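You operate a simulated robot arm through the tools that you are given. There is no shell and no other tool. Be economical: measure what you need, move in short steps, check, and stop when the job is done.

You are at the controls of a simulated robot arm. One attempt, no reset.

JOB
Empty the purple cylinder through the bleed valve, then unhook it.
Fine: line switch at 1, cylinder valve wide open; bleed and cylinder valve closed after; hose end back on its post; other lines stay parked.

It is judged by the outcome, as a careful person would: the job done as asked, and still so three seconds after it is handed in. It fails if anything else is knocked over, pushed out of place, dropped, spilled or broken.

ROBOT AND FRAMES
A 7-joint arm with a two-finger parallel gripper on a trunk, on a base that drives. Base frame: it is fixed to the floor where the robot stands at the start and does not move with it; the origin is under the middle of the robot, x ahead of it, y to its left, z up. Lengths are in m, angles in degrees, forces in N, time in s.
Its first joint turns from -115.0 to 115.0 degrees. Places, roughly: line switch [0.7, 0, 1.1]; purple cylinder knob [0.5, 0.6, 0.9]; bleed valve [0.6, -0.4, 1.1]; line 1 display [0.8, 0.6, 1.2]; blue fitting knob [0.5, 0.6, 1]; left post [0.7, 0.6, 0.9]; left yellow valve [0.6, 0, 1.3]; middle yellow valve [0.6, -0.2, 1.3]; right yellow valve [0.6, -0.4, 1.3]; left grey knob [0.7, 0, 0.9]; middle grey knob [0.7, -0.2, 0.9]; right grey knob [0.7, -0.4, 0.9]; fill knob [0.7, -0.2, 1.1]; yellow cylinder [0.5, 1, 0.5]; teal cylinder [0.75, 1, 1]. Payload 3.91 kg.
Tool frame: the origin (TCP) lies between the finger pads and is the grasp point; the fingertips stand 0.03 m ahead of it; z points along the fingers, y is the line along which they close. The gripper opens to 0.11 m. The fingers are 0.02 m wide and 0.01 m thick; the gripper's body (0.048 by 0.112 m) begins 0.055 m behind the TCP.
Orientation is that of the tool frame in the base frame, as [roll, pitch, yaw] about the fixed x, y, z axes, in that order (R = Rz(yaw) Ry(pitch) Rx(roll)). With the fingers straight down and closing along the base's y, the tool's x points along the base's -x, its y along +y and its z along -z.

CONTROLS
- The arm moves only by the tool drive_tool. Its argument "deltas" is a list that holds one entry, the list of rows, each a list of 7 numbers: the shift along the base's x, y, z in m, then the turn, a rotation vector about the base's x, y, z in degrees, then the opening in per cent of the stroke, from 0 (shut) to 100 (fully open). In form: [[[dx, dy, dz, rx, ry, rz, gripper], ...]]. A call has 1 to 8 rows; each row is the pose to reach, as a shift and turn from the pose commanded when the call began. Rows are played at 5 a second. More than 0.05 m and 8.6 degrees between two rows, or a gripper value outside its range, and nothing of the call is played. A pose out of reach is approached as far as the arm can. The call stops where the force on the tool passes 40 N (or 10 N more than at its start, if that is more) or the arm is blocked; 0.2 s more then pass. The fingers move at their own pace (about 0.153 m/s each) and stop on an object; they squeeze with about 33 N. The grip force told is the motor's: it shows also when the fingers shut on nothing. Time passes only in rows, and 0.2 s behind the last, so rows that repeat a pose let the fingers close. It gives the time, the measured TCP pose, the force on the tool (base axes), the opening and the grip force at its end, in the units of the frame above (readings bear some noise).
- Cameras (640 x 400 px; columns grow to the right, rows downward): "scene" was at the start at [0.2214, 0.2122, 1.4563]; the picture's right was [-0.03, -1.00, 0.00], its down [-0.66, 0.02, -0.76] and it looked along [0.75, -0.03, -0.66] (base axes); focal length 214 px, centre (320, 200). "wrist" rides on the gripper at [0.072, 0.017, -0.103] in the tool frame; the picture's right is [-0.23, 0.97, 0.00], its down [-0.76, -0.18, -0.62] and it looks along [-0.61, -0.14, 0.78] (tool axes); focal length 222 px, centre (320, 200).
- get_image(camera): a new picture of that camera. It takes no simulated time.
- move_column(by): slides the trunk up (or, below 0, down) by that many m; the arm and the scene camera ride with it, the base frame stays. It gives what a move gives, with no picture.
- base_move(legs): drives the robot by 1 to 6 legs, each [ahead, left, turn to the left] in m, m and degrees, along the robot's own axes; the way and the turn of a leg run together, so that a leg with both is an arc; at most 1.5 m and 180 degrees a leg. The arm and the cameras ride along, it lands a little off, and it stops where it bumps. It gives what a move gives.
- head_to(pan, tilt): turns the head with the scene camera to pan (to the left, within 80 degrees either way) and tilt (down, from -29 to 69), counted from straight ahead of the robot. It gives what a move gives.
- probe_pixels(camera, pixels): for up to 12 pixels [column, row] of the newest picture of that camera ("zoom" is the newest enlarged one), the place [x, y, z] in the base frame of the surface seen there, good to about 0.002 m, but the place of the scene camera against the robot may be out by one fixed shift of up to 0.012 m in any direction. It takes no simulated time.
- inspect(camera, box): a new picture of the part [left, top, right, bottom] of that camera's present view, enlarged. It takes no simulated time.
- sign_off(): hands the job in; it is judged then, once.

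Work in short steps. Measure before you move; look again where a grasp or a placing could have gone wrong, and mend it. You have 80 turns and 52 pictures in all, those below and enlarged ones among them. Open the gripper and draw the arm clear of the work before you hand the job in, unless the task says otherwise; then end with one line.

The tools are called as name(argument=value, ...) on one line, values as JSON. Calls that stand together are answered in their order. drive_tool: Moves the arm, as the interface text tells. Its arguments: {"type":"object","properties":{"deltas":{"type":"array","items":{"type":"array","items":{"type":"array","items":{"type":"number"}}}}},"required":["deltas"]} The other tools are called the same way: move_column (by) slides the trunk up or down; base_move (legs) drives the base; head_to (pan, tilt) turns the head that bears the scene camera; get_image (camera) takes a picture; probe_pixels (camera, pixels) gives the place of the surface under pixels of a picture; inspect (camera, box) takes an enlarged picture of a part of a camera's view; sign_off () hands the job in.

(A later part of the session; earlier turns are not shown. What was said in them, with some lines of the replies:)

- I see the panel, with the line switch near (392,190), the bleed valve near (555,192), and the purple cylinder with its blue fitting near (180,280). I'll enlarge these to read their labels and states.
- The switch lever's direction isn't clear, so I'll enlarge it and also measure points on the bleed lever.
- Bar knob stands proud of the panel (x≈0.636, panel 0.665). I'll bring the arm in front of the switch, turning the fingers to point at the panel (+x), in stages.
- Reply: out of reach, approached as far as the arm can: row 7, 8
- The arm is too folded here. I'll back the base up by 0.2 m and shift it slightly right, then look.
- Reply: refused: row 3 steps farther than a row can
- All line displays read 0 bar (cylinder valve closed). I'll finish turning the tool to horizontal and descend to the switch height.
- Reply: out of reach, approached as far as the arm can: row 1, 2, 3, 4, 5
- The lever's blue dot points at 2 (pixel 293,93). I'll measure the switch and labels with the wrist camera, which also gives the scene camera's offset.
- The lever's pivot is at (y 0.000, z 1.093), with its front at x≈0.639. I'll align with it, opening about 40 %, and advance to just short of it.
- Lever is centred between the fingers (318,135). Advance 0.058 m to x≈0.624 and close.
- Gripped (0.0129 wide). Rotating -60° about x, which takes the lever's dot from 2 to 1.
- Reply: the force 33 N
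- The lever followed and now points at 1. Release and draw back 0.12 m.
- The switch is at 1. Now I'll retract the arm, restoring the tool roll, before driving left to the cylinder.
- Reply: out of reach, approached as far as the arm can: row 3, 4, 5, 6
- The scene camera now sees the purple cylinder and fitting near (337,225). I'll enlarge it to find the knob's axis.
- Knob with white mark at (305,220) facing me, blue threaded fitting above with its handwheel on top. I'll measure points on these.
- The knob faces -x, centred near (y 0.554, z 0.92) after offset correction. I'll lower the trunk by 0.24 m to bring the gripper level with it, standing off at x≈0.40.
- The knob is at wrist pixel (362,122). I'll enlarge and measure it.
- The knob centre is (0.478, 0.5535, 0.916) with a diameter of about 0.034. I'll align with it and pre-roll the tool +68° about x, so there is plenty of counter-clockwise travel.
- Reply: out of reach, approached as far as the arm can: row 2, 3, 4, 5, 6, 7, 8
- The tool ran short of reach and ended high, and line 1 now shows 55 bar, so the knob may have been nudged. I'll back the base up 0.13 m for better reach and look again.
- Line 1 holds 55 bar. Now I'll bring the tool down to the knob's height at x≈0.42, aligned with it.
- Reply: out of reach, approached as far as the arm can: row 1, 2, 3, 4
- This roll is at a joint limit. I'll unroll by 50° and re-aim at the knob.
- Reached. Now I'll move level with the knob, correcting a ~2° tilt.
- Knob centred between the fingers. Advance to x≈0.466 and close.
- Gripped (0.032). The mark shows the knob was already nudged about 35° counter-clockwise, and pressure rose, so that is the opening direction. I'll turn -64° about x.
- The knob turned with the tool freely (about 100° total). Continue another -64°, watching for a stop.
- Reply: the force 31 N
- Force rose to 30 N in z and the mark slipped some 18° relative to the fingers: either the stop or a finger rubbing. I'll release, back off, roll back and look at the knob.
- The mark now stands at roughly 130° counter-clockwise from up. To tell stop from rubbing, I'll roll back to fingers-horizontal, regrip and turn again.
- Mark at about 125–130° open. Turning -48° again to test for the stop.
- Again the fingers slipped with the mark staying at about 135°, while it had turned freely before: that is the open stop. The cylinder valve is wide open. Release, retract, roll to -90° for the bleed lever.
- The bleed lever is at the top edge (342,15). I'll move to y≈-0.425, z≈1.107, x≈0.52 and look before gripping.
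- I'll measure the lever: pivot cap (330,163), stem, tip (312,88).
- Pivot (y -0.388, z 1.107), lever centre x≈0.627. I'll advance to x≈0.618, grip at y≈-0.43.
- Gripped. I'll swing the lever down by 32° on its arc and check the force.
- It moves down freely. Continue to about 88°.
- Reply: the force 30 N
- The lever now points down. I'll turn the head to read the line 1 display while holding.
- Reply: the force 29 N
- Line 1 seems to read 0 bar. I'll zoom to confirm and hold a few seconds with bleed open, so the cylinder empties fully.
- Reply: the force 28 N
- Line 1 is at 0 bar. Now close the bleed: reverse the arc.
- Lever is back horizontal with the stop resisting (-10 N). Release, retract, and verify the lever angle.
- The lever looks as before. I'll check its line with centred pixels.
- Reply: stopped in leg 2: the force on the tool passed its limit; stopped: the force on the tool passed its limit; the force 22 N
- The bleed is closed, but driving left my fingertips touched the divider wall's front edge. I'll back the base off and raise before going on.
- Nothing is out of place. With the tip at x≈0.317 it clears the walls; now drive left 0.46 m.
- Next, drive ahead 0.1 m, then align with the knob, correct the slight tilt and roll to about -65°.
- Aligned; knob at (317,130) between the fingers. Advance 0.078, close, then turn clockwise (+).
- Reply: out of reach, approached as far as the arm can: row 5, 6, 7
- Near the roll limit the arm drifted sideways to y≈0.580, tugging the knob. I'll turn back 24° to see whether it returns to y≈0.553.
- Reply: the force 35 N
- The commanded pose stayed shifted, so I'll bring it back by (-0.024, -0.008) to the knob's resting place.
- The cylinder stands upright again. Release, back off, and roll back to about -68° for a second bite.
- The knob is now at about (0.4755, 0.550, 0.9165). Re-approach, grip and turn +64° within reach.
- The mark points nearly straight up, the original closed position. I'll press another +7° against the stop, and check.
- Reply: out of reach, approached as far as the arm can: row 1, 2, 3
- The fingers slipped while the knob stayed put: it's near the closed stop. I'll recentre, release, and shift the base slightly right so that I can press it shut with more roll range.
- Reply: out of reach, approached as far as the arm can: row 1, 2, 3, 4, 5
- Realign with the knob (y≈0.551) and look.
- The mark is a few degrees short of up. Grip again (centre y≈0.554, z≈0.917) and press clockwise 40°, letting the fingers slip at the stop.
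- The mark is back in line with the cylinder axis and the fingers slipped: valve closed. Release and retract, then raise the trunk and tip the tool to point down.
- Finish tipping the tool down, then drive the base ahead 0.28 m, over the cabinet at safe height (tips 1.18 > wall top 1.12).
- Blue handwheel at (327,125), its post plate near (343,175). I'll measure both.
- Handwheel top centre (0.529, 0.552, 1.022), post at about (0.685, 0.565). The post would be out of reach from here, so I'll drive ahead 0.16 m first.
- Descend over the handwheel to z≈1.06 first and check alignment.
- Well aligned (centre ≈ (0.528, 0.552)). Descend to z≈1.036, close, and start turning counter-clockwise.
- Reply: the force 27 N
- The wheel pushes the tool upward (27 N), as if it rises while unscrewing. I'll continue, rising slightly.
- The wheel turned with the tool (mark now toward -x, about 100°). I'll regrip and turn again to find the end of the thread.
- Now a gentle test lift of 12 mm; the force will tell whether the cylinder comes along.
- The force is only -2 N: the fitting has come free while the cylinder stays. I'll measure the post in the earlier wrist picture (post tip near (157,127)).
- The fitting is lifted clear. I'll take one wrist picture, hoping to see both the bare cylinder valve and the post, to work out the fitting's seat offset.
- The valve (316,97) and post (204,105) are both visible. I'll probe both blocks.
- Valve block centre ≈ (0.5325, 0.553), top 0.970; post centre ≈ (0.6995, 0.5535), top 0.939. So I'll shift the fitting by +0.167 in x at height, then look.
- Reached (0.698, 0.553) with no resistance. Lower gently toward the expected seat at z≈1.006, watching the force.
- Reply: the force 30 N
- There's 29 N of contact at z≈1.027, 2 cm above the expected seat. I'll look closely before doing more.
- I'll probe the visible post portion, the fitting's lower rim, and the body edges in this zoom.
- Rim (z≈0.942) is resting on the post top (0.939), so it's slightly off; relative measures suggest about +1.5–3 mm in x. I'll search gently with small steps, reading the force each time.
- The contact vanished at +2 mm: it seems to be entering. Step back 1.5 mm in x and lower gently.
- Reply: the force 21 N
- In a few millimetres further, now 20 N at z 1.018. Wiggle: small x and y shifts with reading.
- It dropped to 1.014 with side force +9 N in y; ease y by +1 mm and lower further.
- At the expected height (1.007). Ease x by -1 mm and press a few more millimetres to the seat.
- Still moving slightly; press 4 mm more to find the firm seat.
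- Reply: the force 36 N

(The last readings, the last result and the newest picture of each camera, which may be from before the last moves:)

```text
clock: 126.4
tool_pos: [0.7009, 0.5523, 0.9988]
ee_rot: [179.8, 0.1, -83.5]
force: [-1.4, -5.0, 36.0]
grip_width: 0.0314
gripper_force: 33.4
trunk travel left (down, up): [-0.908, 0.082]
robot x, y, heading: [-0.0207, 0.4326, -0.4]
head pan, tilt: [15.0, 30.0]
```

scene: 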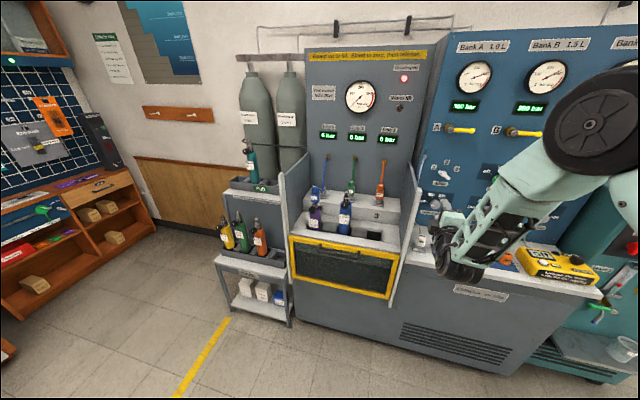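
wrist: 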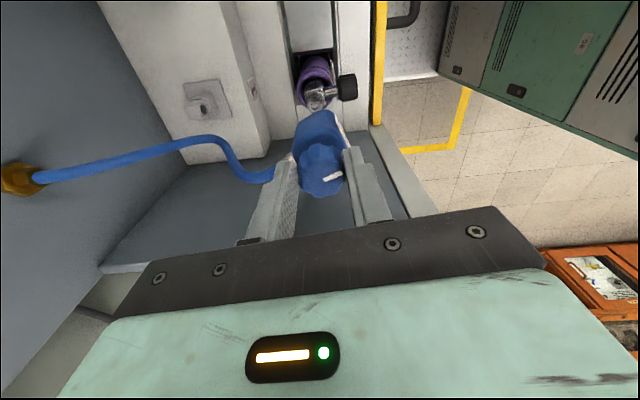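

Firm seat at z≈0.999 (36 N). Relieve the load, open, and rise straight up.

drive_tool(deltas=[[[0, 0, 0.002, 0, 0, 0, 0], [0, 0, 0.002, 0, 0, 0, 45], [0, 0, 0.002, 0, 0, 0, 45], [0, 0, 0.02, 0, 0, 0, 45], [0, 0, 0.05, 0, 0, 0, 45], [0, 0, 0.09, 0, 0, 0, 45], [0, 0, 0.13, 0, 0, 0, 45]]])

drive_tool(deltas=[[[-0.04, 0, 0.03, 0, 0, 0, 45], [-0.08, 0, 0.05, 0, 0, 0, 45], [-0.12, 0, 0.06, 0, 0, 0, 45], [-0.16, 0, 0.06, 0, 0, 0, 45]]])

base_move(legs=[[-0.35, 0, 0]])

get_image(camera="scene")

```text
clock: 128.0
tool_pos: [0.6997, 0.5532, 1.1251]
ee_rot: [179.6, 0.2, -83.6]
force: [1.2, -0.4, -0.3]
grip_width: 0.0494
gripper_force: 0.1
trunk travel left (down, up): [-0.908, 0.082]
robot x, y, heading: [-0.0198, 0.4325, -0.3]
head pan, tilt: [15.0, 30.0]
```

```text
clock: 129.0
tool_pos: [0.5414, 0.5572, 1.1859]
ee_rot: [179.6, 0.3, -83.6]
force: [0.1, -0.2, -0.1]
grip_width: 0.0496
gripper_force: 0.0
trunk travel left (down, up): [-0.908, 0.082]
robot x, y, heading: [-0.0235, 0.4323, -0.3]
head pan, tilt: [15.0, 30.0]
```

```text
clock: 131.2
tool_pos: [0.1869, 0.5644, 1.1874]
ee_rot: [179.6, 0.2, -82.8]
force: [-0.4, 1.3, -0.1]
grip_width: 0.0496
gripper_force: 0.1
trunk travel left (down, up): [-0.908, 0.082]
robot x, y, heading: [-0.3734, 0.4325, 0.2]
head pan, tilt: [15.0, 30.0]
```

```text
0 pictures are left
```

scene: 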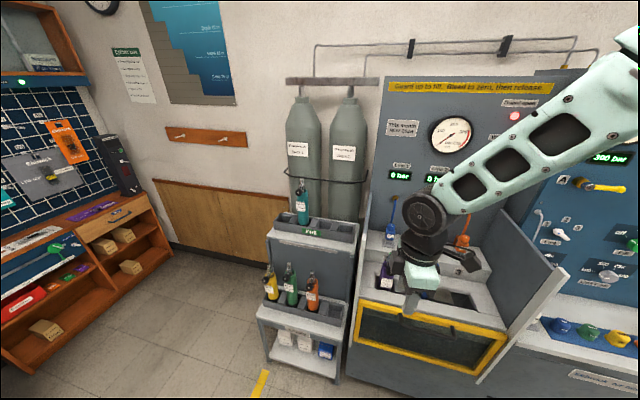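

The blue fitting appears upright on its post near (390,230) and line 1 reads 0 bar. I'll confirm its place by probing.

probe_pixels(camera="scene", pixels=[[390, 226], [390, 231], [390, 236], [388, 242], [386, 268], [386, 276], [391, 222]])

```text
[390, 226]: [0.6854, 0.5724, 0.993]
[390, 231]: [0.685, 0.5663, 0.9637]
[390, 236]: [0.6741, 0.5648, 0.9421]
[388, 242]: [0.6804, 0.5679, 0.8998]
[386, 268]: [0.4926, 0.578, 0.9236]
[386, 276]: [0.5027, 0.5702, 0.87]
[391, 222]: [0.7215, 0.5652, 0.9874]
```

The knob sits at z≈0.986, with the body above the post at y≈0.555, so the hose end is upright and seated. The arm is clear and the gripper is open, so I'm handing in.

sign_off()

```text
The job is handed in.
```

The purple cylinder was bled until line 1 read 0 bar. The bleed and cylinder valves are closed, the line switch is at 1, and the blue hose end is unhooked and seated upright on its post; along the way I brushed the divider wall and briefly tugged the cylinder, and nothing looked displaced afterwards.
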